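You operate a simulated robot arm through the tools that you are given. There is no shell and no other tool.

Carry out the task below with a simulated robot arm. There is one attempt and no reset: what you move stays moved.

TASK
Wind 10 metres onto the clamped roll: power on, set the length, zero the counter and start.

Only the result counts: the job must be done as asked and must still hold three seconds after the hand-in. Knocking over, shifting, dropping, spilling or breaking anything else fails it.

THE ROBOT
A 7-joint arm with a two-finger parallel gripper, fixed in place. Base frame: the origin is at the foot of the arm, x ahead of it, y to its left, z up. Units: mm, degrees, N and s.
Its first joint turns from -166.0 to 166.0 degrees. Payload 4.4 kg.
The TCP is the grasp point between the finger pads, 23 mm short of the fingertips. In the tool frame z runs along the fingers and y along their closing line. The gripper opens to 94 mm. The fingers are 38 mm wide and 10 mm thick; the gripper's body (54 by 96 mm) begins 39 mm behind the TCP.
Orientation is told as [roll, pitch, yaw] about the base's x, y, z axes, in that order, counted from this pose: with the fingers straight down and closing along the base's y, the tool's x points along the base's -x, its y along +y and its z along -z.

THE INTERFACE
- The arm moves only by the tool nudge_tool. Its argument "moves" is a list of rows, each a list of 7 numbers: the finger opening in mm, from 0 to 94, then the shift along the tool's x, y, z in units of 40 mm (1.0 is 40 mm), then the turn, a rotation vector about the tool's x, y, z in units of 5 degrees (1.0 is 5 degrees). In form: [[fingers, x, y, z, rx, ry, rz], ...]. A call has 1 to 20 rows; each row shifts and turns the commanded pose from where the row before left it, along the tool's axes as they then stand. A call with a number of a shift or a turn outside -1 to 1 is refused whole. Rows are played at 5 a second. More than 50 mm and 8.6 degrees between two rows, or a gripper value outside its range, and nothing of the call is played. Where a pose cannot be reached the arm comes as near as it can. A force on the tool above 50 N (or 10 N above the force at the start of the call, whichever is more), or a blocked arm, ends the call early, and 0.2 s more pass. Each finger travels about 72 mm/s and halts on what it meets, pressing with about 24 N; the grip force reading is that of the motor and also rises with nothing between the fingers. The clock runs only during rows and for 0.2 s after the last one: add rows that do not move to give the fingers time. It gives the time, the measured TCP pose, the force on the tool (base axes), the opening and the grip force at its end, in the units of the frame above (readings bear some noise), with the torque about the TCP (base axes, N m) and any sound that the robot's microphone picked up.
- Cameras (640 x 400 px; columns grow to the right, rows downward): "scene" is fixed at [401.9, 652.3, 1512.7]; the picture's right is [-0.50, -0.87, 0.00], its down [-0.49, 0.28, -0.82] and it looks along [0.71, -0.41, -0.57] (base axes); focal length 341 px, centre (320, 200). "wrist" rides on the gripper at [86, 16, -74] in the tool frame; the picture's right is [-0.18, 0.98, 0.00], its down [-0.58, -0.11, -0.81] and it looks along [-0.79, -0.15, 0.59] (tool axes); focal length 243 px, centre (320, 200). There is no depth. A picture from a camera that has moved, and an enlarged one, comes with that camera's place and axes in the base frame and with its lens.
- get_image(camera): a new picture of that camera. No time passes.
- close_up(camera, box): a new picture of the part [left, top, right, bottom] of that camera's present view, enlarged. No time passes.
- hand_in(): hands the job in; it is judged then, once.

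Places have to be worked out from the pictures, the camera data and where the tool is seen. Open the gripper and draw the arm clear of the work before you hand the job in, unless the task says otherwise.

The tools are called after "Call:" as a command line: name --pt "numbers of a row" for each row, then --argument value for the rest, lists and objects as JSON in quotes. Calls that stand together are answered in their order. nudge_tool: Moves the arm, as the interface text tells. Its arguments: {"type":"object","properties":{"moves":{"type":"array","items":{"type":"array","items":{"type":"number"}}}},"required":["moves"]} The other tools are called the same way: get_image (camera) takes a picture; close_up (camera, box) takes an enlarged picture of a part of a camera's view; hand_in () hands the job in.

At the start:

```text
clock: 0.0
eef_pos: [537.7, 284.8, 1257.1]
tool_rot: [0.0, -0.1, 0.0]
ft_force: [0.1, -0.5, 0.3]
torque: [-0.03, -0.02, 0.04]
opening: 94.0
grasp_force: 0.1
```

scene: 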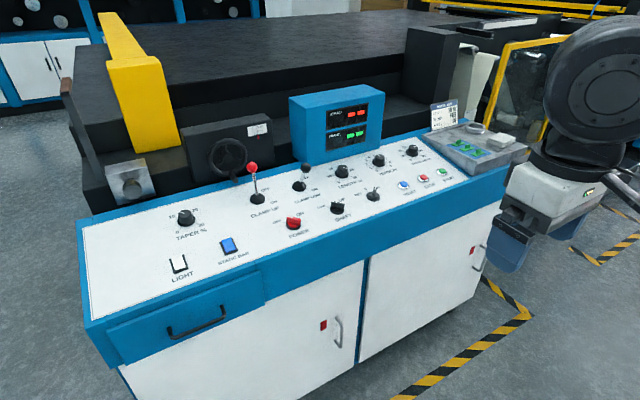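
wrist: 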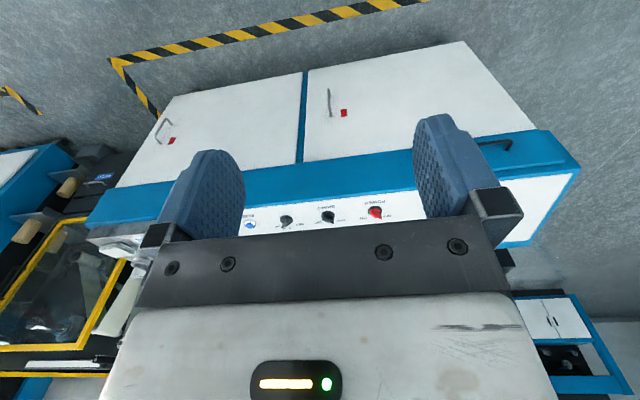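

I'll look closely at the console to read its labels and displays first.

Call:
close_up --camera "scene" --box '[230, 130, 390, 250]'

Call:
close_up --camera "scene" --box '[360, 90, 520, 210]'

Call:
close_up --camera "scene" --box '[100, 180, 260, 300]'

Call:
close_up --camera "scene" --box '[280, 75, 400, 165]'

```text
3.33 times, centred on (310, 190) of scene
camera zoom: at [401.9, 652.3, 1512.7], right [-0.5, -0.87, 0.0], down [-0.49, 0.28, -0.82], along [0.71, -0.41, -0.57], focal length 1136 px, centre (353, 233)
```

zoom: 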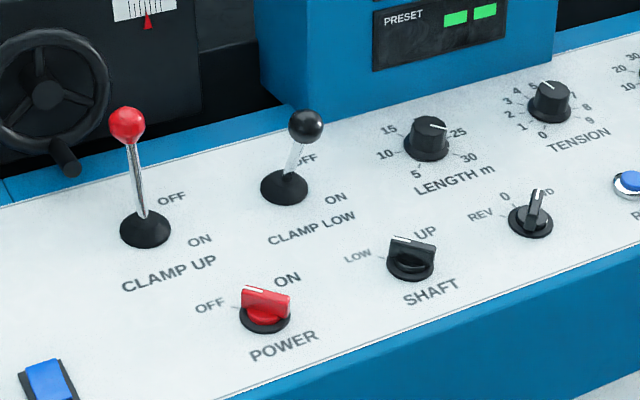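

```text
3.33 times, centred on (440, 150) of scene
camera zoom: at [401.9, 652.3, 1512.7], right [-0.5, -0.87, 0.0], down [-0.49, 0.28, -0.82], along [0.71, -0.41, -0.57], focal length 1136 px, centre (-80, 367)
```

zoom: 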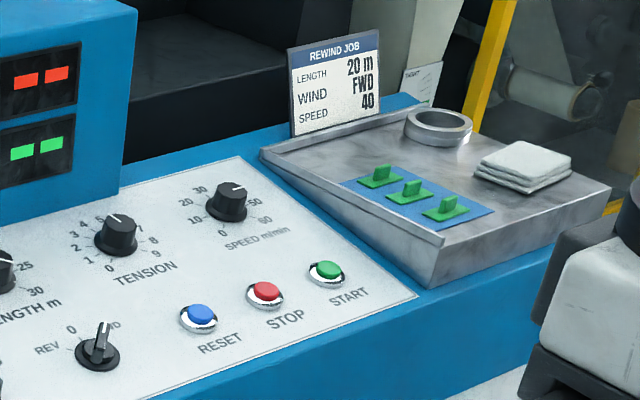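

```text
3.33 times, centred on (180, 240) of scene
camera zoom: at [401.9, 652.3, 1512.7], right [-0.5, -0.87, 0.0], down [-0.49, 0.28, -0.82], along [0.71, -0.41, -0.57], focal length 1136 px, centre (787, 67)
```

zoom: 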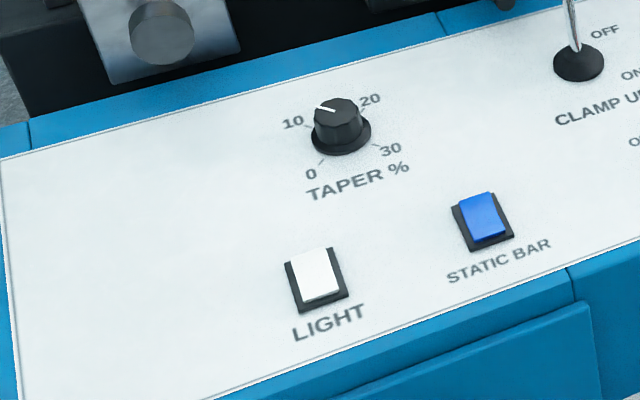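

```text
4.44 times, centred on (340, 120) of scene
camera zoom: at [401.9, 652.3, 1512.7], right [-0.5, -0.87, 0.0], down [-0.49, 0.28, -0.82], along [0.71, -0.41, -0.57], focal length 1514 px, centre (231, 556)
```

zoom: 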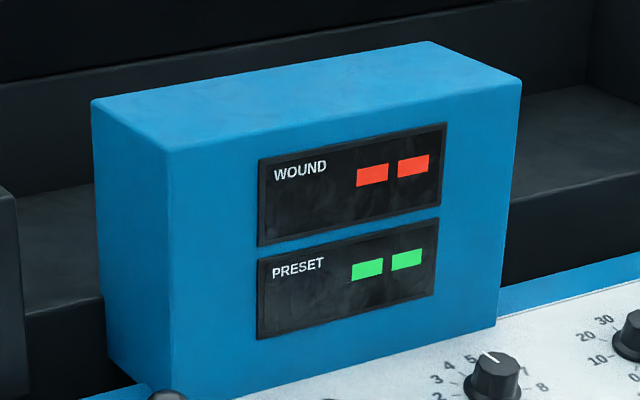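

The console reads: the job card says 20 m, FWD, speed 40 (the task overrides the length: 10 m). I look closer at levers, switches and the wrist view to triangulate the panel.

Call:
close_up --camera "wrist" --box '[230, 180, 410, 260]'

Call:
close_up --camera "scene" --box '[240, 155, 320, 205]'

Call:
close_up --camera "scene" --box '[270, 185, 350, 235]'

Call:
close_up --camera "scene" --box '[320, 155, 400, 205]'

Call:
close_up --camera "scene" --box '[370, 140, 450, 190]'

Call:
close_up --camera "scene" --box '[0, 0, 320, 200]'

Call:
close_up --camera "scene" --box '[320, 0, 640, 200]'

```text
3.56 times, centred on (320, 220) of wrist
camera zoom: at [449.9, 300.8, 1331.0], right [0.18, 0.98, 0.0], down [0.58, -0.11, 0.81], along [0.79, -0.15, -0.59], focal length 863 px, centre (320, 129)
```

zoom: 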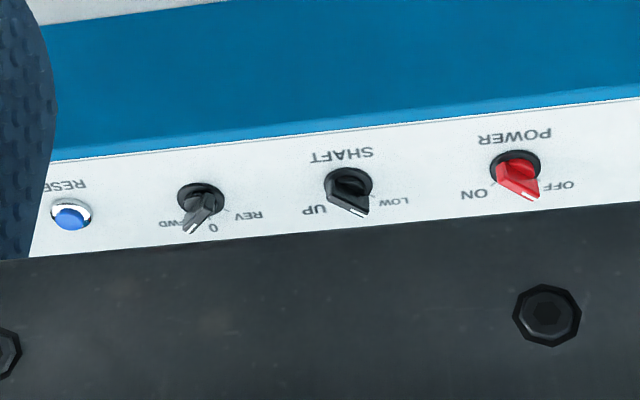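

```text
8.00 times, centred on (280, 180) of scene
camera zoom: at [401.9, 652.3, 1512.7], right [-0.5, -0.87, 0.0], down [-0.49, 0.28, -0.82], along [0.71, -0.41, -0.57], focal length 2726 px, centre (640, 360)
```

zoom: 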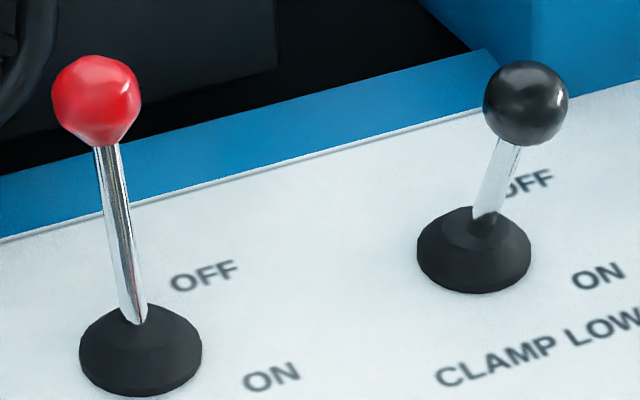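

```text
8.00 times, centred on (310, 210) of scene
camera zoom: at [401.9, 652.3, 1512.7], right [-0.5, -0.87, 0.0], down [-0.49, 0.28, -0.82], along [0.71, -0.41, -0.57], focal length 2726 px, centre (400, 120)
```

zoom: 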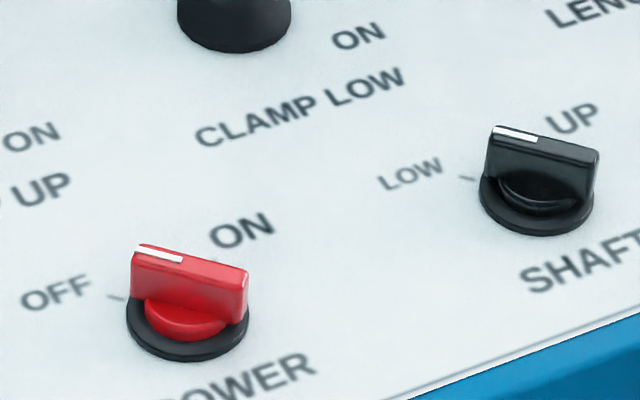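

```text
8.00 times, centred on (360, 180) of scene
camera zoom: at [401.9, 652.3, 1512.7], right [-0.5, -0.87, 0.0], down [-0.49, 0.28, -0.82], along [0.71, -0.41, -0.57], focal length 2726 px, centre (0, 360)
```

zoom: 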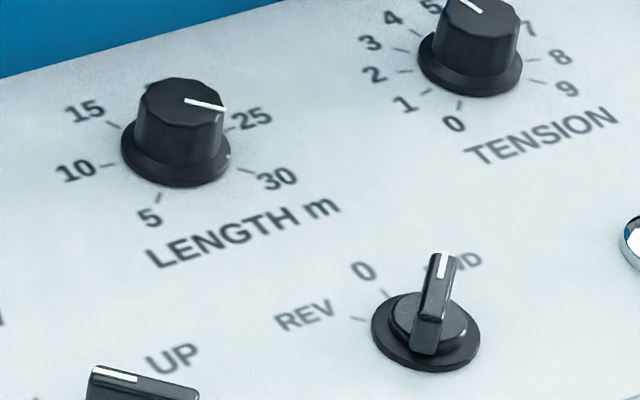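

```text
8.00 times, centred on (410, 165) of scene
camera zoom: at [401.9, 652.3, 1512.7], right [-0.5, -0.87, 0.0], down [-0.49, 0.28, -0.82], along [0.71, -0.41, -0.57], focal length 2726 px, centre (-400, 480)
```

zoom: 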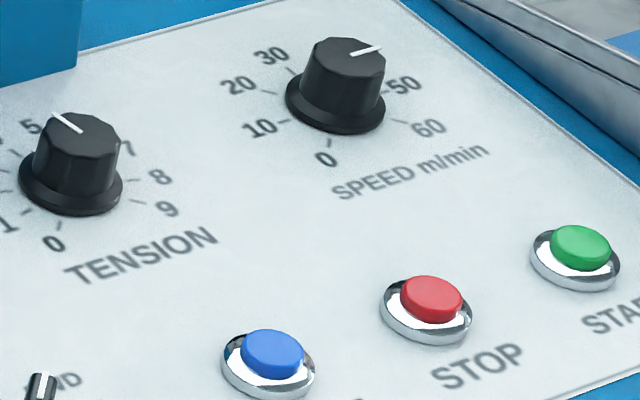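

```text
2.00 times, centred on (160, 100) of scene
camera zoom: at [401.9, 652.3, 1512.7], right [-0.5, -0.87, 0.0], down [-0.49, 0.28, -0.82], along [0.71, -0.41, -0.57], focal length 681 px, centre (640, 400)
```

zoom: 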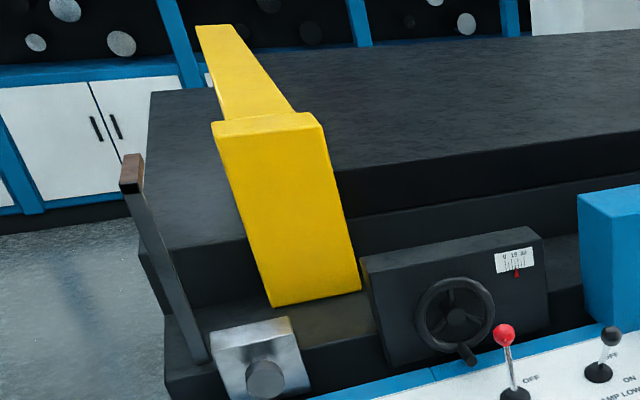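

```text
2.00 times, centred on (480, 100) of scene
camera zoom: at [401.9, 652.3, 1512.7], right [-0.5, -0.87, 0.0], down [-0.49, 0.28, -0.82], along [0.71, -0.41, -0.57], focal length 681 px, centre (0, 400)
```

zoom: 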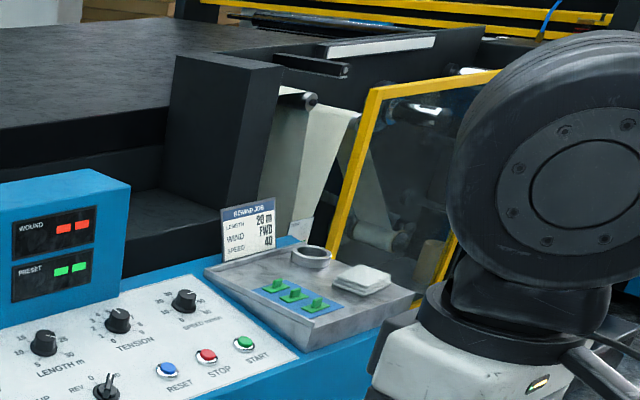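

Triangulated: POWER is near (1069, 351, 927), RESET near (1063, -37, 930), panel tilted ~12° toward the operator. CLAMP LOW looks ON, SHAFT already LOW, direction FWD, speed about 40; LENGTH points about 20. I tilt the tool 12° to match the panel and move part way toward POWER to get a better view.

Call:
nudge_tool --pt "94 0 0 0 0 -0.8 0" --pt "94 0 0 0 0 -0.8 0" --pt "94 0 0 0 0 -0.8 0" --pt "94 -0.928 0 0.3 0 0 0" --pt "94 -0.928 0 0.3 0 0 0" --pt "94 -0.928 0 0.3 0 0 0" --pt "94 -0.928 0 0.3 0 0 0" --pt "94 -0.928 0 0.3 0 0 0" --pt "94 -0.928 0 0.3 0 0 0" --pt "94 0 0 0 0 0 0"

Call:
get_image --camera "wrist"

Call:
get_image --camera "scene"

```text
clock: 2.2
eef_pos: [769.4, 284.9, 1229.8]
tool_rot: [0.0, -12.1, 0.0]
ft_force: [0.2, 0.2, 0.5]
torque: [0.01, 0.01, 0.0]
opening: 94.1
grasp_force: 0.1
```

```text
taken
camera wrist: at [668.9, 300.8, 1285.7], right [0.18, 0.98, 0.04], down [0.4, -0.11, 0.91], along [0.9, -0.15, -0.41], focal length 243 px, centre (320, 200)
```

wrist: 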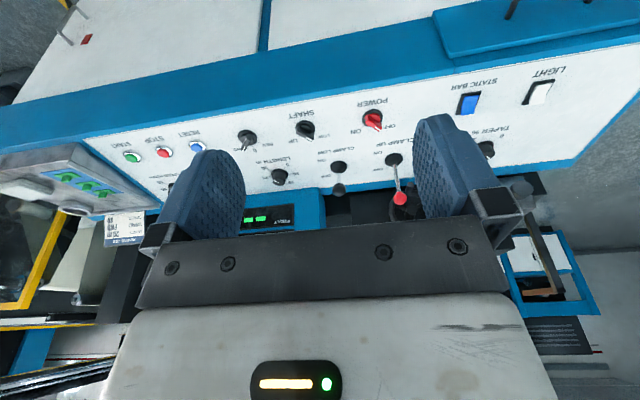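

```text
taken
```

scene: 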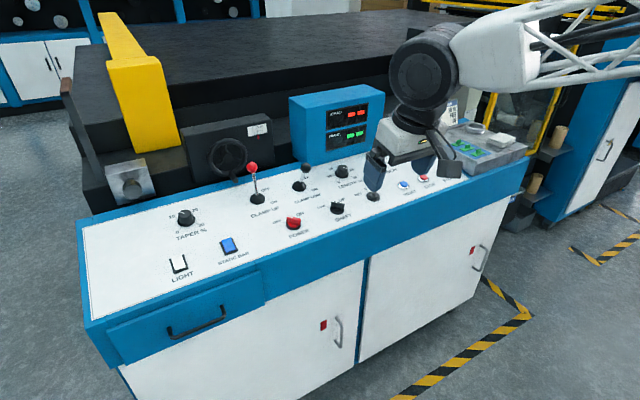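

The arm moves freely. The wrist now sees the whole panel, so I zoom in to measure control positions.

Call:
close_up --camera "wrist" --box '[225, 85, 425, 210]'

Call:
close_up --camera "wrist" --box '[100, 110, 260, 210]'

```text
3.20 times, centred on (325, 148) of wrist
camera zoom: at [668.9, 300.8, 1285.7], right [0.18, 0.98, 0.04], down [0.4, -0.11, 0.91], along [0.9, -0.15, -0.41], focal length 776 px, centre (304, 368)
```

zoom: 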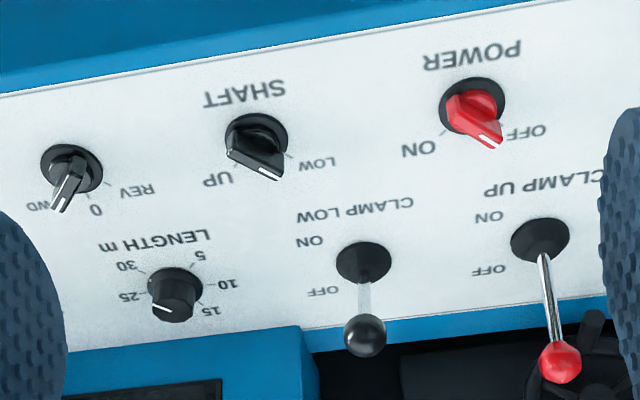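

```text
4.00 times, centred on (180, 160) of wrist
camera zoom: at [668.9, 300.8, 1285.7], right [0.18, 0.98, 0.04], down [0.4, -0.11, 0.91], along [0.9, -0.15, -0.41], focal length 970 px, centre (880, 360)
```

zoom: 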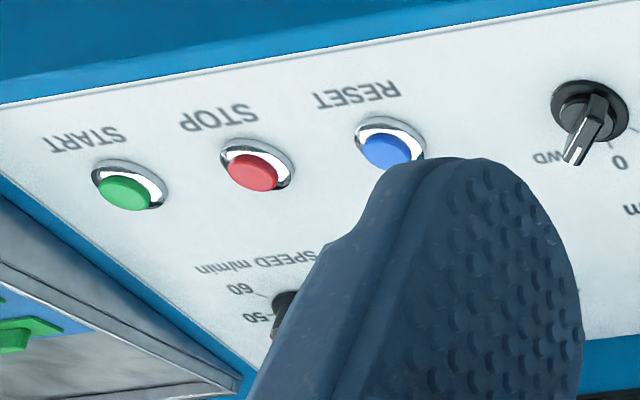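

Pointers at LENGTH/SPEED are ambiguous from this angle (LENGTH perhaps near 30). I tilt the tool back and fly over the panel to look nearly straight down at the knobs.

Call:
nudge_tool --pt "94 0 0 0 0 0.933 0" --pt "94 0 0 0 0 0.933 0" --pt "94 0 0 0 0 0.933 0" --pt "94 0 0 0 0 0.933 0" --pt "94 0 0 0 0 0.933 0" --pt "94 0 0 0 0 0.933 0" --pt "94 0 0 0 0 0.933 0" --pt "94 0 0 0 0 0.933 0" --pt "94 0 0 0 0 0.933 0" --pt "94 -0.594 -0.734 -0.415 0 0 0" --pt "94 -0.594 -0.734 -0.415 0 0 0" --pt "94 -0.594 -0.734 -0.415 0 0 0" --pt "94 -0.594 -0.734 -0.415 0 0 0" --pt "94 -0.594 -0.734 -0.415 0 0 0" --pt "94 -0.594 -0.734 -0.415 0 0 0" --pt "94 -0.594 -0.734 -0.415 0 0 0" --pt "94 -0.594 -0.734 -0.415 0 0 0" --pt "94 0 0 0 0 0 0"

Call:
get_image --camera "wrist"

```text
clock: 6.0
eef_pos: [998.7, 49.8, 1250.8]
tool_rot: [-0.2, 30.0, 0.0]
ft_force: [-0.5, -1.0, 0.0]
torque: [0.02, 0.01, -0.01]
opening: 93.8
grasp_force: 0.0
```

```text
taken
camera wrist: at [960.4, 65.9, 1358.5], right [0.16, 0.98, -0.09], down [0.91, -0.11, 0.41], along [0.39, -0.15, -0.91], focal length 243 px, centre (320, 200)
```

wrist: 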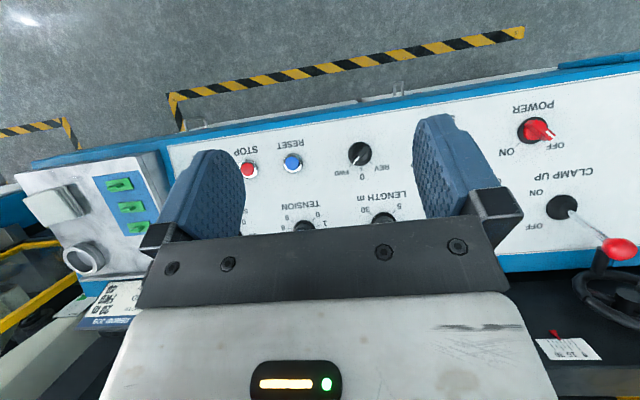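

Excellent near-overhead view, reach is fine. I move forward 130 mm so LENGTH, TENSION and SPEED come into view.

Call:
nudge_tool --pt "94 -0.94 0 -0.54 0 0 0" --pt "94 -0.94 0 -0.54 0 0 0" --pt "94 -0.94 0 -0.54 0 0 0" --pt "94 0 0 0 0 0 0"

Call:
get_image --camera "wrist"

Call:
close_up --camera "wrist" --box '[200, 100, 440, 250]'

Call:
close_up --camera "wrist" --box '[60, 60, 260, 185]'

```text
clock: 7.0
eef_pos: [1052.2, 50.3, 1229.2]
tool_rot: [-0.1, 30.0, 0.1]
ft_force: [0.3, 0.6, -1.5]
torque: [0.01, 0.04, -0.04]
opening: 93.9
grasp_force: 0.1
out of reach, approached as far as the arm can: row 1, 2, 3
```

```text
taken
camera wrist: at [1014.5, 66.6, 1337.0], right [0.16, 0.98, -0.09], down [0.91, -0.11, 0.41], along [0.39, -0.15, -0.91], focal length 243 px, centre (320, 200)
```

wrist: 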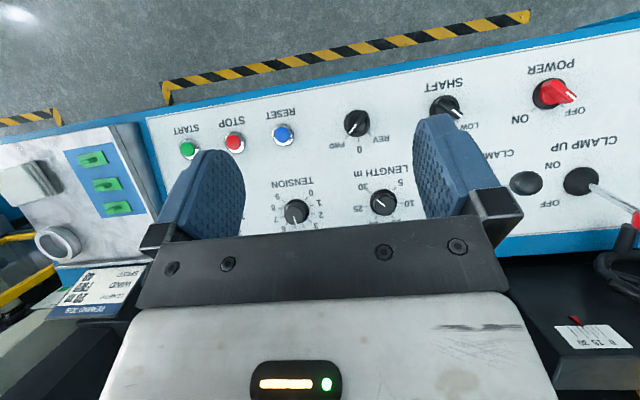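

```text
2.67 times, centred on (320, 175) of wrist
camera zoom: at [1014.5, 66.6, 1337.0], right [0.16, 0.98, -0.09], down [0.91, -0.11, 0.41], along [0.39, -0.15, -0.91], focal length 647 px, centre (320, 267)
```

zoom: 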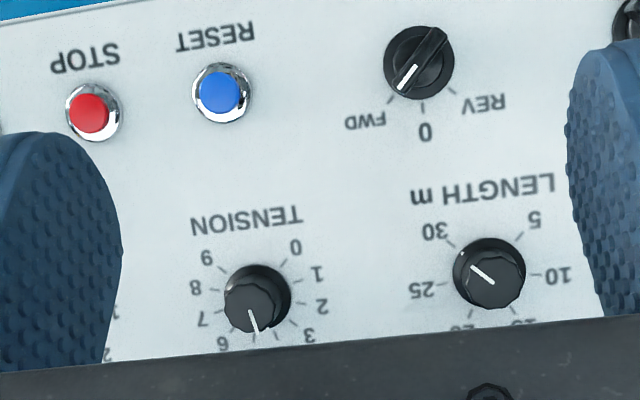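

```text
3.20 times, centred on (160, 122) of wrist
camera zoom: at [1014.5, 66.6, 1337.0], right [0.16, 0.98, -0.09], down [0.91, -0.11, 0.41], along [0.39, -0.15, -0.91], focal length 776 px, centre (832, 448)
```

zoom: 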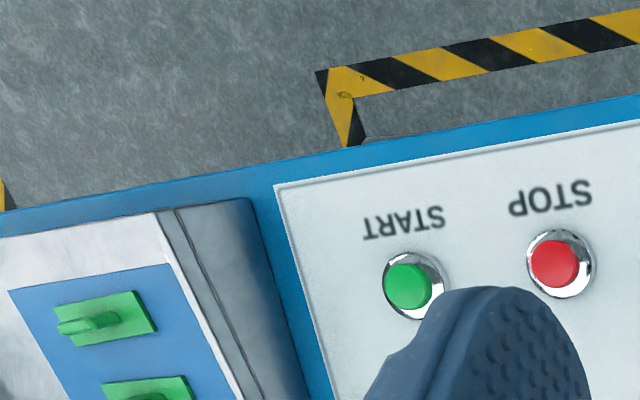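

FWD is confirmed, LENGTH points to about 30. Next I shift right to view the SPEED knob and START button.

Call:
nudge_tool --pt "94 0.433 -1 0.25 0 0 0" --pt "94 0.433 -1 0.25 0 0 0" --pt "94 0.433 -1 0.25 0 0 0" --pt "94 0.433 -1 0.25 0 0 0" --pt "94 0.433 -1 0.25 0 0 0" --pt "94 0 0 0 0 0 0"

Call:
get_image --camera "wrist"

Call:
close_up --camera "wrist" --box '[200, 100, 440, 250]'

```text
clock: 8.4
eef_pos: [952.5, -150.8, 1230.3]
tool_rot: [0.0, 29.9, -0.1]
ft_force: [-0.4, -0.3, 0.7]
torque: [-0.01, 0.03, 0.0]
opening: 93.9
grasp_force: 0.1
```

```text
taken
camera wrist: at [914.7, -134.1, 1337.7], right [0.16, 0.98, -0.09], down [0.91, -0.11, 0.41], along [0.39, -0.15, -0.91], focal length 243 px, centre (320, 200)
```

wrist: 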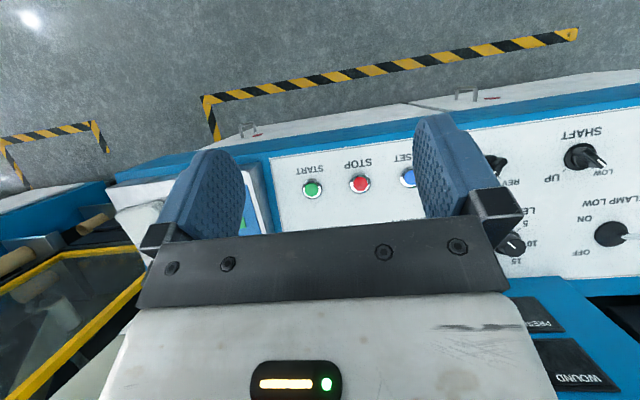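

```text
2.67 times, centred on (320, 175) of wrist
camera zoom: at [914.7, -134.1, 1337.7], right [0.16, 0.98, -0.09], down [0.91, -0.11, 0.41], along [0.39, -0.15, -0.91], focal length 647 px, centre (320, 267)
```

zoom: 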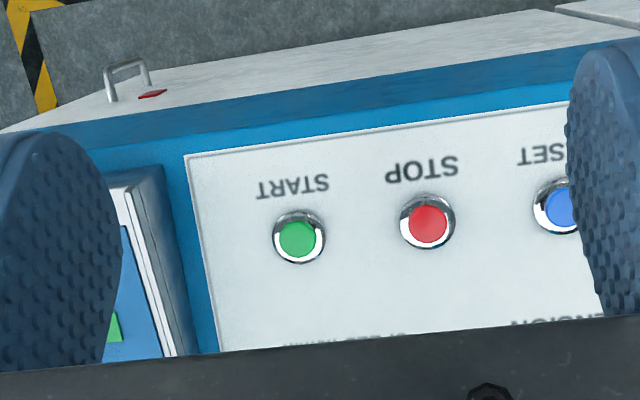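

SHAFT reads LOW here. Tilt forward some to bring SPEED into view.

Call:
nudge_tool --pt "94 -0.3 0 -0.3 0 -0.9 0" --pt "94 -0.3 0 -0.3 0 -0.9 0" --pt "94 -0.3 0 -0.3 0 -0.9 0" --pt "94 -0.3 0 -0.3 0 -0.9 0" --pt "94 0 0 0 0 0 0"

Call:
close_up --camera "wrist" --box '[200, 100, 440, 250]'

```text
clock: 9.6
eef_pos: [1015.5, -149.9, 1253.2]
tool_rot: [0.0, 12.0, -0.1]
ft_force: [-0.1, 0.4, 0.5]
torque: [-0.02, -0.02, 0.02]
opening: 94.1
grasp_force: 0.0
```

```text
2.67 times, centred on (320, 175) of wrist
camera zoom: at [946.6, -133.9, 1344.9], right [0.18, 0.98, -0.04], down [0.74, -0.11, 0.67], along [0.65, -0.15, -0.74], focal length 647 px, centre (320, 267)
```

zoom: 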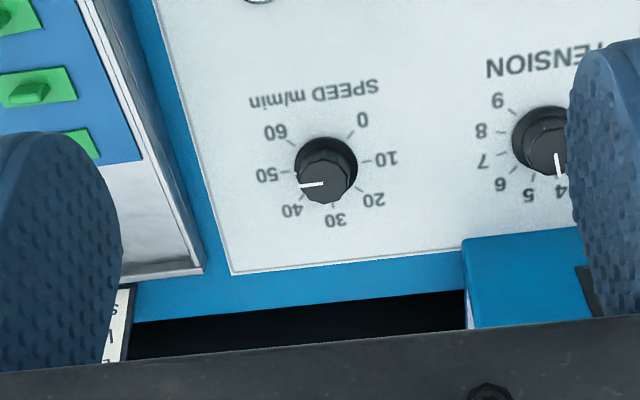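

SPEED points to ~50 and TENSION ~5.5; neither is part of the asked steps, so I leave them. Triangulated from wrist views: POWER (1065,351,938), RESET (1065,-40,938), START (1065,-207,940), LENGTH (1187,113,966). Now I tilt to the panel normal and travel over POWER.

Call:
nudge_tool --pt "94 0 0 0 0 -0.98 0" --pt "94 0 0 0 0 -0.98 0" --pt "94 0 0 0 0 -0.98 0" --pt "94 0 0 0 0 -0.98 0" --pt "94 0 0 0 0 -0.98 0" --pt "94 0.025 0.963 0.113 0 0 0" --pt "94 0.025 0.963 0.113 0 0 0" --pt "94 0.025 0.963 0.113 0 0 0" --pt "94 0.025 0.963 0.113 0 0 0" --pt "94 0.025 0.963 0.113 0 0 0" --pt "94 0.025 0.963 0.113 0 0 0" --pt "94 0.025 0.963 0.113 0 0 0" --pt "94 0.025 0.963 0.113 0 0 0" --pt "94 0.025 0.963 0.113 0 0 0" --pt "94 0.025 0.963 0.113 0 0 0" --pt "94 0.025 0.963 0.113 0 0 0" --pt "94 0.025 0.963 0.113 0 0 0" --pt "94 0.025 0.963 0.113 0 0 0" --pt "94 0 0 0 0 0 0"

Call:
get_image --camera "wrist"

Call:
get_image --camera "scene"

```text
clock: 13.6
eef_pos: [1015.6, 350.5, 1193.8]
tool_rot: [0.0, -12.4, 0.0]
ft_force: [-0.4, -0.6, -0.3]
torque: [0.03, 0.01, -0.02]
opening: 93.9
grasp_force: 0.1
```

```text
taken
camera wrist: at [913.5, 366.2, 1247.6], right [0.18, 0.98, 0.04], down [0.39, -0.11, 0.91], along [0.9, -0.15, -0.41], focal length 243 px, centre (320, 200)
```

wrist: 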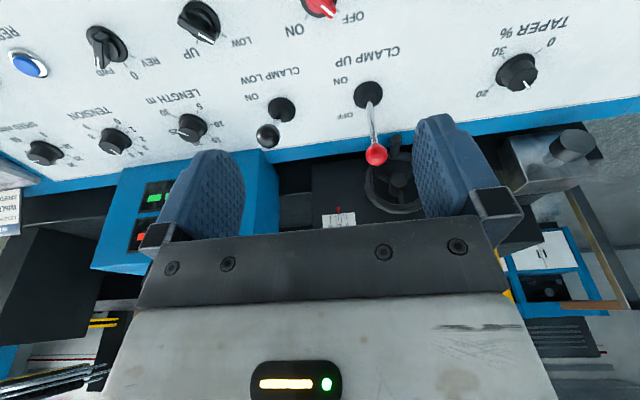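

```text
taken
```

scene: 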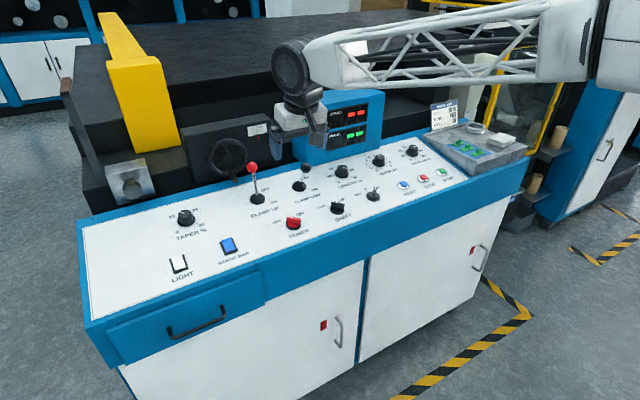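

Well aligned over POWER. I yaw the tool +45° so the fingers straddle the handle (which points to OFF, 45° left of up), and descend to ~100 mm above the panel.

Call:
nudge_tool --pt "94 0.17 0 0 0 0 -1" --pt "94 0 0 0 0 0 -1" --pt "94 0 0 0 0 0 -1" --pt "94 0 0 0 0 0 -1" --pt "94 0 0 0 0 0 -1" --pt "94 0 0 0 0 0 -1" --pt "94 0 0 0 0 0 -1" --pt "94 0 0 0 0 0 -1" --pt "94 0 0 0 0 0 -1" --pt "94 0 0 1 0 0 0" --pt "94 0 0 1 0 0 0" --pt "94 0 0 1 0 0 0" --pt "94 0 0 1 0 0 0" --pt "94 0 0 0 0 0 0"

Call:
get_image --camera "wrist"

Call:
close_up --camera "scene" --box '[230, 140, 390, 240]'

```text
clock: 16.6
eef_pos: [1045.3, 350.4, 1037.0]
tool_rot: [-8.9, -8.8, 45.7]
ft_force: [0.6, -0.6, 1.1]
torque: [0.02, -0.01, 0.01]
opening: 94.1
grasp_force: 0.1
```

```text
taken
camera wrist: at [956.8, 301.1, 1093.4], right [-0.55, 0.83, -0.12], down [0.3, 0.33, 0.89], along [0.78, 0.46, -0.43], focal length 243 px, centre (320, 200)
```

wrist: 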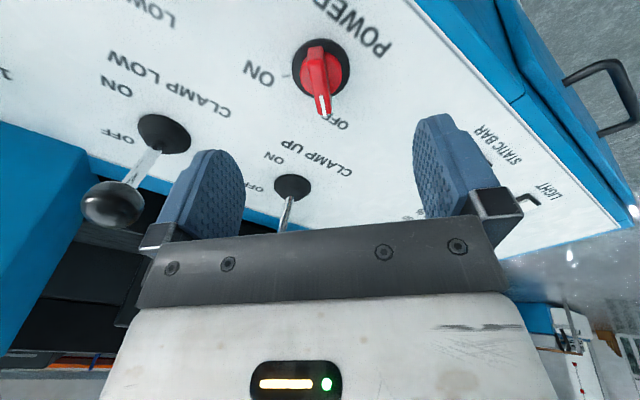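

```text
4.00 times, centred on (310, 190) of scene
camera zoom: at [401.9, 652.3, 1512.7], right [-0.5, -0.87, 0.0], down [-0.49, 0.28, -0.82], along [0.71, -0.41, -0.57], focal length 1363 px, centre (360, 240)
```

zoom: 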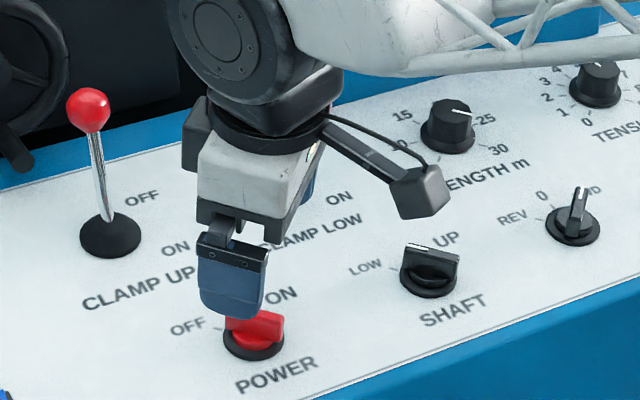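

The handle lies parallel to the finger faces and is centred. I descend 72 mm so the fingertips sit just above the base ring, then close on the handle.

Call:
nudge_tool --pt "94 0 0 0.6 0 0 0" --pt "94 0 0 0.6 0 0 0" --pt "94 0 0 0.6 0 0 0" --pt "94 0 0 0 0 0 0"

Call:
close_up --camera "scene" --box '[230, 160, 350, 235]'

Call:
get_image --camera "wrist"

```text
clock: 17.6
eef_pos: [1059.4, 348.7, 963.6]
tool_rot: [-8.9, -8.9, 45.7]
ft_force: [0.9, -0.7, 0.0]
torque: [0.02, 0.0, 0.01]
opening: 93.9
grasp_force: 0.1
```

```text
5.33 times, centred on (290, 198) of scene
camera zoom: at [401.9, 652.3, 1512.7], right [-0.5, -0.87, 0.0], down [-0.49, 0.28, -0.82], along [0.71, -0.41, -0.57], focal length 1817 px, centre (480, 213)
```

zoom: 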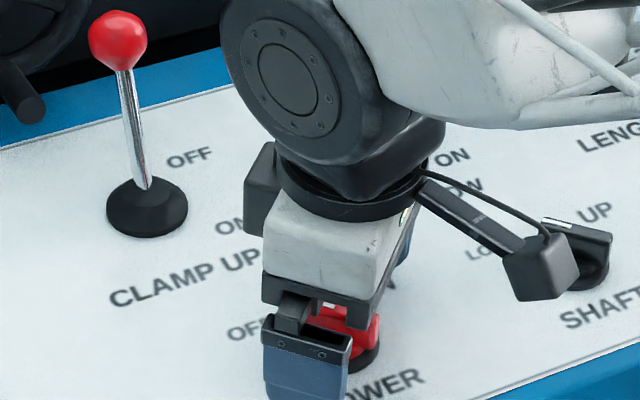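

```text
taken
camera wrist: at [971.6, 299.9, 1021.7], right [-0.55, 0.83, -0.12], down [0.3, 0.33, 0.89], along [0.78, 0.46, -0.43], focal length 243 px, centre (320, 200)
```

wrist: 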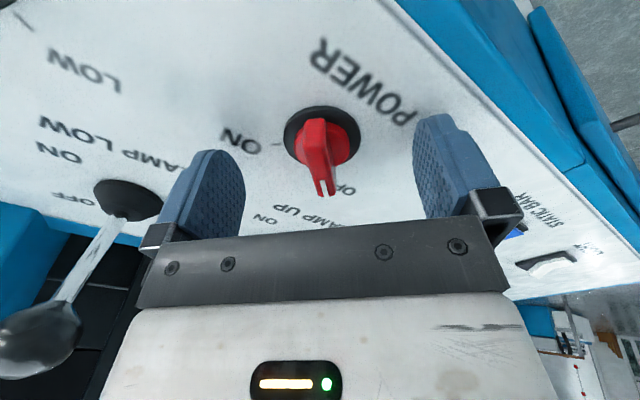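

Fingers straddle the handle with the levers clear. Close the gripper on the handle.

Call:
nudge_tool --pt "60 0 0 0 0 0 0" --pt "30 0 0 0 0 0 0" --pt "0 0 0 0 0 0 0" --pt "0 0 0 0 0 0 0" --pt "0 0 0 0 0 0 0"

Call:
get_image --camera "wrist"

```text
clock: 18.8
eef_pos: [1058.2, 349.6, 965.1]
tool_rot: [-8.9, -8.8, 45.7]
ft_force: [-20.0, 12.7, 1.2]
torque: [0.23, 0.49, 0.06]
opening: 27.4
grasp_force: 44.9
```

```text
taken
camera wrist: at [971.0, 300.7, 1021.9], right [-0.55, 0.82, -0.12], down [0.3, 0.33, 0.89], along [0.78, 0.46, -0.43], focal length 243 px, centre (320, 200)
```

wrist: 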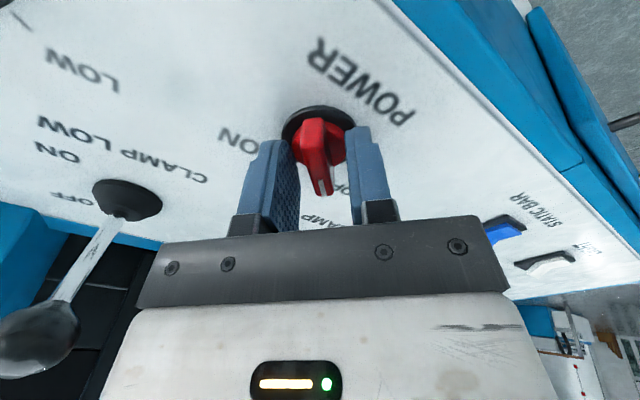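

Opening stopped at 27 mm with a ~24 N sideways force, so one finger touches first. Zoom in to see how the pads sit.

Call:
close_up --camera "wrist" --box '[220, 80, 420, 240]'

Call:
close_up --camera "scene" --box '[270, 195, 330, 235]'

```text
2.50 times, centred on (320, 160) of wrist
camera zoom: at [971.0, 300.7, 1021.9], right [-0.55, 0.82, -0.12], down [0.3, 0.33, 0.89], along [0.78, 0.46, -0.43], focal length 606 px, centre (320, 300)
```

zoom: 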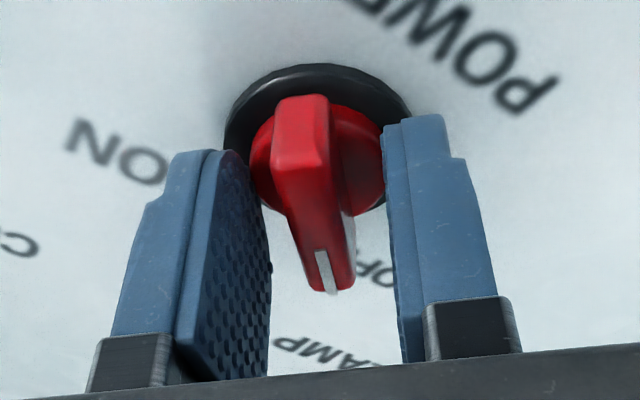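

```text
10.00 times, centred on (300, 215) of scene
camera zoom: at [401.9, 652.3, 1512.7], right [-0.5, -0.87, 0.0], down [-0.49, 0.28, -0.82], along [0.71, -0.41, -0.57], focal length 3407 px, centre (520, 50)
```

zoom: 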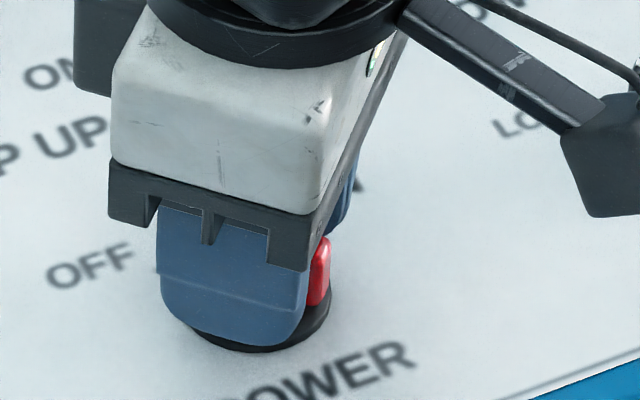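

The pads caught the round collar. I open a bit, raise 12 mm so they grip only the bar, nudge slightly to +y, and close again.

Call:
nudge_tool --pt "60 0 0 0 0 0 0" --pt "60 0 0.04 -0.3 0 0 0" --pt "60 0 0 0 0 0 0" --pt "30 0 0 0 0 0 0" --pt "0 0 0 0 0 0 0" --pt "0 0 0 0 0 0 0" --pt "0 0 0 0 0 0 0"

Call:
close_up --camera "wrist" --box '[220, 80, 420, 240]'

```text
clock: 20.4
eef_pos: [1056.5, 350.2, 977.5]
tool_rot: [-9.0, -8.8, 45.6]
ft_force: [16.7, -7.9, 0.4]
torque: [0.31, -0.4, 0.01]
opening: 10.9
grasp_force: 44.6
```

```text
2.50 times, centred on (320, 160) of wrist
camera zoom: at [968.4, 300.3, 1033.8], right [-0.55, 0.83, -0.12], down [0.3, 0.33, 0.89], along [0.78, 0.46, -0.43], focal length 606 px, centre (320, 300)
```

zoom: 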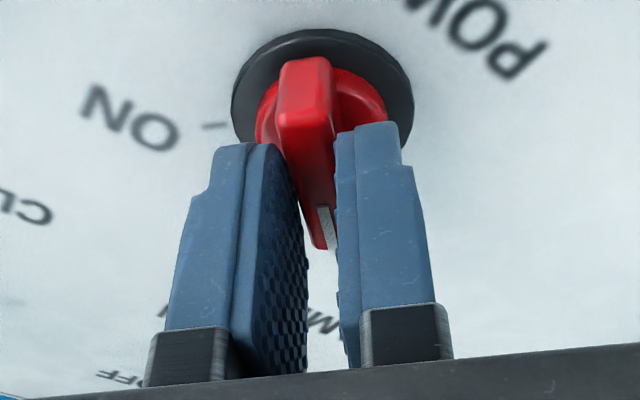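

Gripped the bar (10.9 mm). Turn clockwise 90° toward ON.

Call:
nudge_tool --pt "0 0 -0.02 0 0 0 1" --pt "0 0 0 0 0 0 1" --pt "0 0 0 0 0 0 1" --pt "0 0 0 0 0 0 1" --pt "0 0 0 0 0 0 1" --pt "0 0 0 0 0 0 1" --pt "0 0 0 0 0 0 1" --pt "0 0 0 0 0 0 1" --pt "0 0 0 0 0 0 1" --pt "0 0 0 0 0 0 1" --pt "0 0 0 0 0 0 1" --pt "0 0 0 0 0 0 1" --pt "0 0 0 0 0 0 1" --pt "0 0 0 0 0 0 1" --pt "0 0 0 0 0 0 1" --pt "0 0 0 0 0 0 1" --pt "0 0 0 0 0 0 1" --pt "0 0 0 0 0 0 1" --pt "0 0 0 0 0 0 0"

Call:
get_image --camera "scene"

Call:
get_image --camera "wrist"

```text
clock: 24.4
eef_pos: [1056.0, 350.0, 977.6]
tool_rot: [9.0, -8.9, -45.8]
ft_force: [-2.0, -6.5, -21.7]
torque: [-0.68, 0.02, -0.06]
opening: 11.0
grasp_force: 45.3
```

```text
taken
```

scene: 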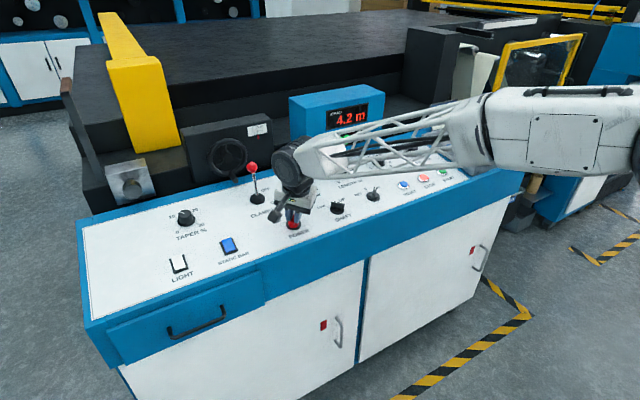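

```text
taken
camera wrist: at [991.0, 422.8, 1039.5], right [0.81, 0.56, 0.18], down [0.15, -0.49, 0.86], along [0.57, -0.67, -0.48], focal length 243 px, centre (320, 200)
```

wrist: 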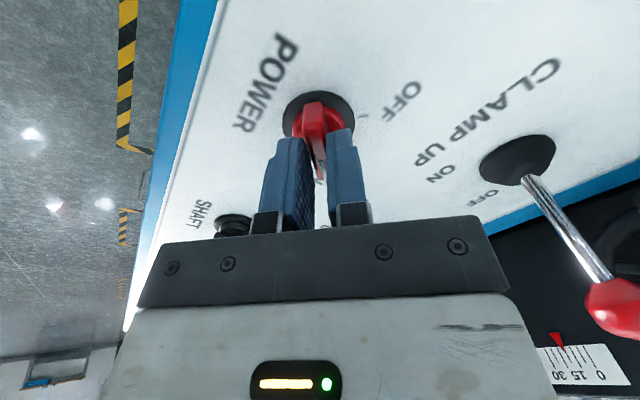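

Power is on (WOUND shows 4.2 m). I open, lift clear along the tool axis and turn the tool back to yaw 0.

Call:
nudge_tool --pt "60 0 0 0 0 0 0" --pt "60 0 0 0 0 0 0" --pt "60 0 0 -0.5 0 0 0" --pt "60 0 0 -1 0 0 0" --pt "60 0 0 -1 0 0 0" --pt "60 0 0 -1 0 0 0" --pt "60 0 0 -1 0 0 0" --pt "60 0 0 0 0 0 -1" --pt "60 0 0 0 0 0 -1" --pt "60 0 0 0 0 0 -1" --pt "60 0 0 0 0 0 -1" --pt "60 0 0 0 0 0 -1" --pt "60 0 0 0 0 0 -1" --pt "60 0 0 0 0 0 -1" --pt "60 0 0 0 0 0 -1" --pt "60 0 0 0 0 0 -1" --pt "60 0 0 0 0 0 0"

Call:
get_image --camera "scene"

Call:
close_up --camera "scene" --box '[280, 75, 400, 150]'

Call:
close_up --camera "scene" --box '[240, 155, 360, 230]'

Call:
get_image --camera "wrist"

```text
clock: 28.0
eef_pos: [1017.6, 349.0, 1153.4]
tool_rot: [-0.1, -12.5, 0.0]
ft_force: [1.0, 0.0, -1.3]
torque: [0.0, -0.03, 0.03]
opening: 60.1
grasp_force: 0.1
```

```text
taken
```

scene: 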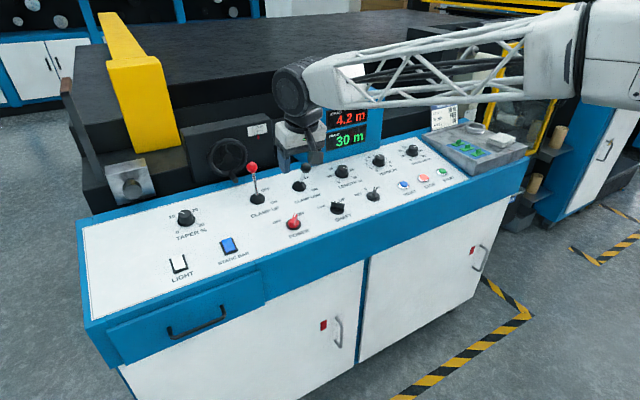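

```text
5.33 times, centred on (340, 112) of scene
camera zoom: at [401.9, 652.3, 1512.7], right [-0.5, -0.87, 0.0], down [-0.49, 0.28, -0.82], along [0.71, -0.41, -0.57], focal length 1817 px, centre (213, 667)
```

zoom: 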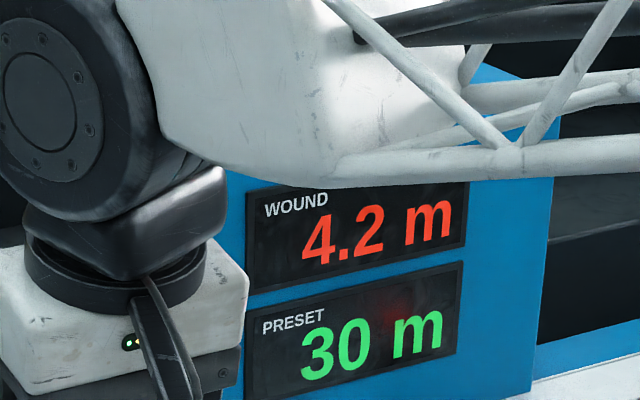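

```text
5.33 times, centred on (300, 192) of scene
camera zoom: at [401.9, 652.3, 1512.7], right [-0.5, -0.87, 0.0], down [-0.49, 0.28, -0.82], along [0.71, -0.41, -0.57], focal length 1817 px, centre (427, 240)
```

zoom: 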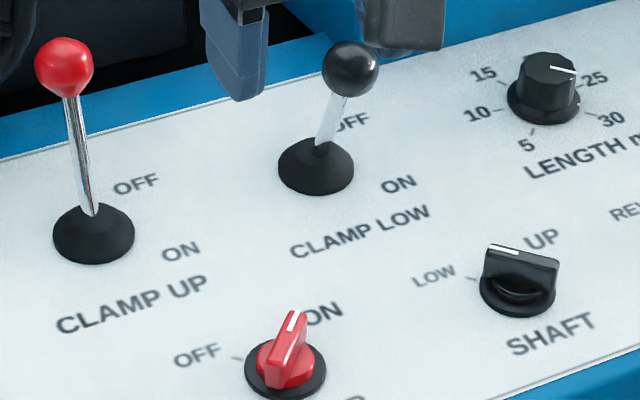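

```text
taken
camera wrist: at [916.2, 365.8, 1207.9], right [0.18, 0.98, 0.04], down [0.39, -0.11, 0.91], along [0.9, -0.15, -0.41], focal length 243 px, centre (320, 200)
```

wrist: 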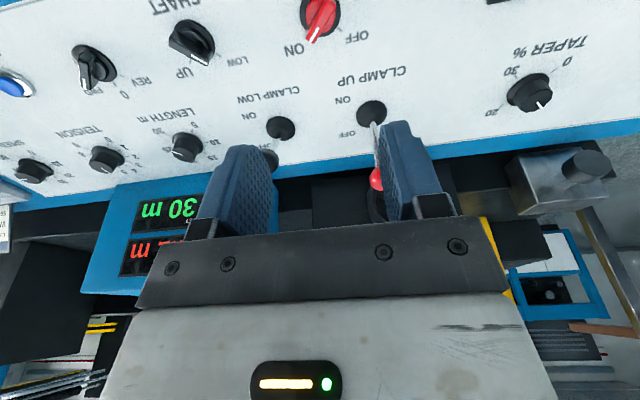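

POWER points to ON, PRESET shows 30 m, WOUND 4.2 m; CLAMP LOW ON and SHAFT LOW match. Now I travel to a point ~130 mm above the LENGTH knob.

Call:
nudge_tool --pt "80 0 -0.983 0 0 0 0" --pt "80 0 -0.983 0 0 0 0" --pt "80 0 -0.983 0 0 0 0" --pt "80 0 -0.983 0 0 0 0" --pt "80 0 -0.983 0 0 0 0" --pt "80 0 -0.983 0 0 0 0" --pt "80 -0.786 0 0.557 0 0 0" --pt "80 -0.786 0 0.557 0 0 0" --pt "80 -0.786 0 0.557 0 0 0" --pt "80 -0.786 0 0.557 0 0 0" --pt "80 0 0 0 0 0 0"

Call:
get_image --camera "scene"

Call:
get_image --camera "wrist"

```text
clock: 30.4
eef_pos: [1161.6, 113.7, 1093.8]
tool_rot: [0.0, -12.4, 0.1]
ft_force: [-0.2, -0.2, 0.6]
torque: [-0.01, -0.03, -0.03]
opening: 79.6
grasp_force: 0.0
```

```text
taken
```

scene: 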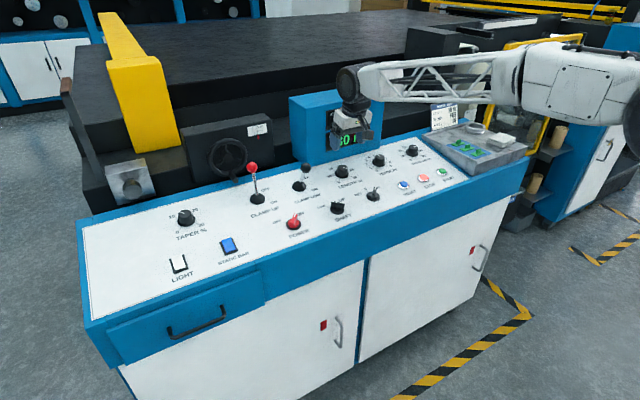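

```text
taken
camera wrist: at [1060.5, 130.7, 1147.9], right [0.18, 0.98, 0.04], down [0.39, -0.11, 0.91], along [0.9, -0.15, -0.41], focal length 243 px, centre (320, 200)
```

wrist: 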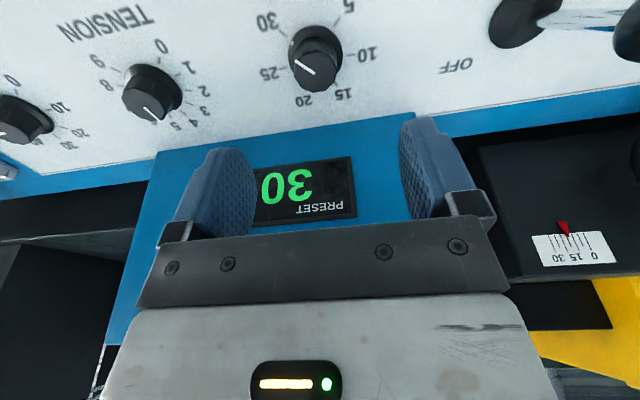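

Reachable, and the wrist camera can read the PRESET display. Zoom for exact knob centring.

Call:
close_up --camera "wrist" --box '[240, 0, 400, 110]'

```text
3.64 times, centred on (320, 55) of wrist
camera zoom: at [1060.5, 130.7, 1147.9], right [0.18, 0.98, 0.04], down [0.39, -0.11, 0.91], along [0.9, -0.15, -0.41], focal length 882 px, centre (320, 727)
```

zoom: 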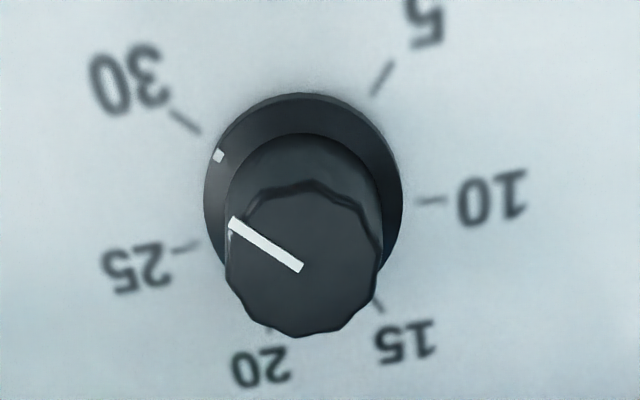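

Knob axis ≈ (1185.5, 112), body 29 mm wide, 33 mm tall. I correct a few mm, yaw to -54°, and descend 100 mm to straddle the knob.

Call:
nudge_tool --pt "80 0.09 -0.04 0 0 0 0" --pt "80 0 0 0 0 0 0.982" --pt "80 0 0 0 0 0 0.982" --pt "80 0 0 0 0 0 0.982" --pt "80 0 0 0 0 0 0.982" --pt "80 0 0 0 0 0 0.982" --pt "80 0 0 0 0 0 0.982" --pt "80 0 0 0 0 0 0.982" --pt "80 0 0 0 0 0 0.982" --pt "80 0 0 0 0 0 0.982" --pt "80 0 0 0 0 0 0.982" --pt "80 0 0 0 0 0 0.982" --pt "80 0 0 0.833 0 0 0" --pt "80 0 0 0.833 0 0 0" --pt "80 0 0 0.833 0 0 0" --pt "80 0 0 0 0 0 0"

Call:
get_image --camera "wrist"

Call:
close_up --camera "scene" --box '[280, 90, 420, 200]'

```text
clock: 33.8
eef_pos: [1178.8, 111.3, 993.7]
tool_rot: [10.0, -7.3, -54.7]
ft_force: [0.1, 0.8, 0.1]
torque: [0.0, 0.02, -0.03]
opening: 79.7
grasp_force: 0.0
```

```text
taken
camera wrist: at [1125.5, 190.5, 1058.6], right [0.88, 0.43, 0.19], down [0.07, -0.53, 0.84], along [0.46, -0.73, -0.5], focal length 243 px, centre (320, 200)
```

wrist: 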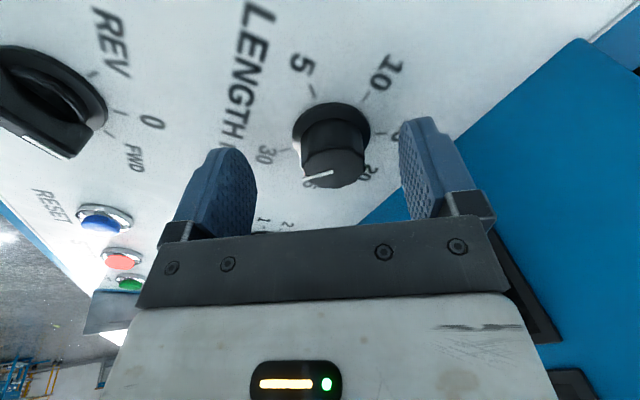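

```text
3.64 times, centred on (350, 145) of scene
camera zoom: at [401.9, 652.3, 1512.7], right [-0.5, -0.87, 0.0], down [-0.49, 0.28, -0.82], along [0.71, -0.41, -0.57], focal length 1239 px, centre (211, 400)
```

zoom: 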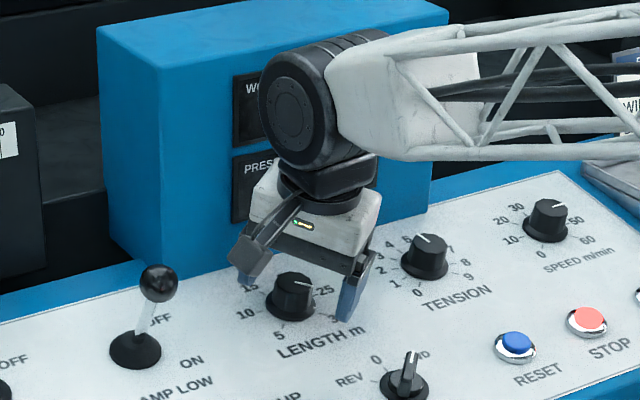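

Knob sits between the fingers, camera block clears the CLAMP LOW lever. Close on the knob.

Call:
nudge_tool --pt "50 0 0 0 0 0 0" --pt "25 0 0 0 0 0 0" --pt "0 0 0 0 0 0 0" --pt "0 0 0 0 0 0 0"

Call:
get_image --camera "wrist"

```text
clock: 34.7
eef_pos: [1179.8, 118.5, 995.7]
tool_rot: [10.4, -7.3, -54.4]
ft_force: [33.9, 39.1, -3.6]
torque: [0.07, -0.44, 0.59]
opening: 35.1
grasp_force: 24.0
stopped in row 4: the force on the tool passed its limit at 50 N (the readings are from after the stop); the commanded pose is now the measured one
```

```text
taken
camera wrist: at [1125.6, 197.4, 1060.0], right [0.88, 0.43, 0.2], down [0.07, -0.54, 0.84], along [0.47, -0.72, -0.5], focal length 243 px, centre (320, 200)
```

wrist: 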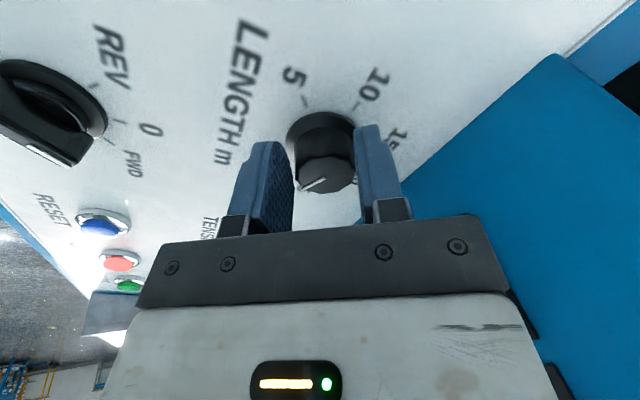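

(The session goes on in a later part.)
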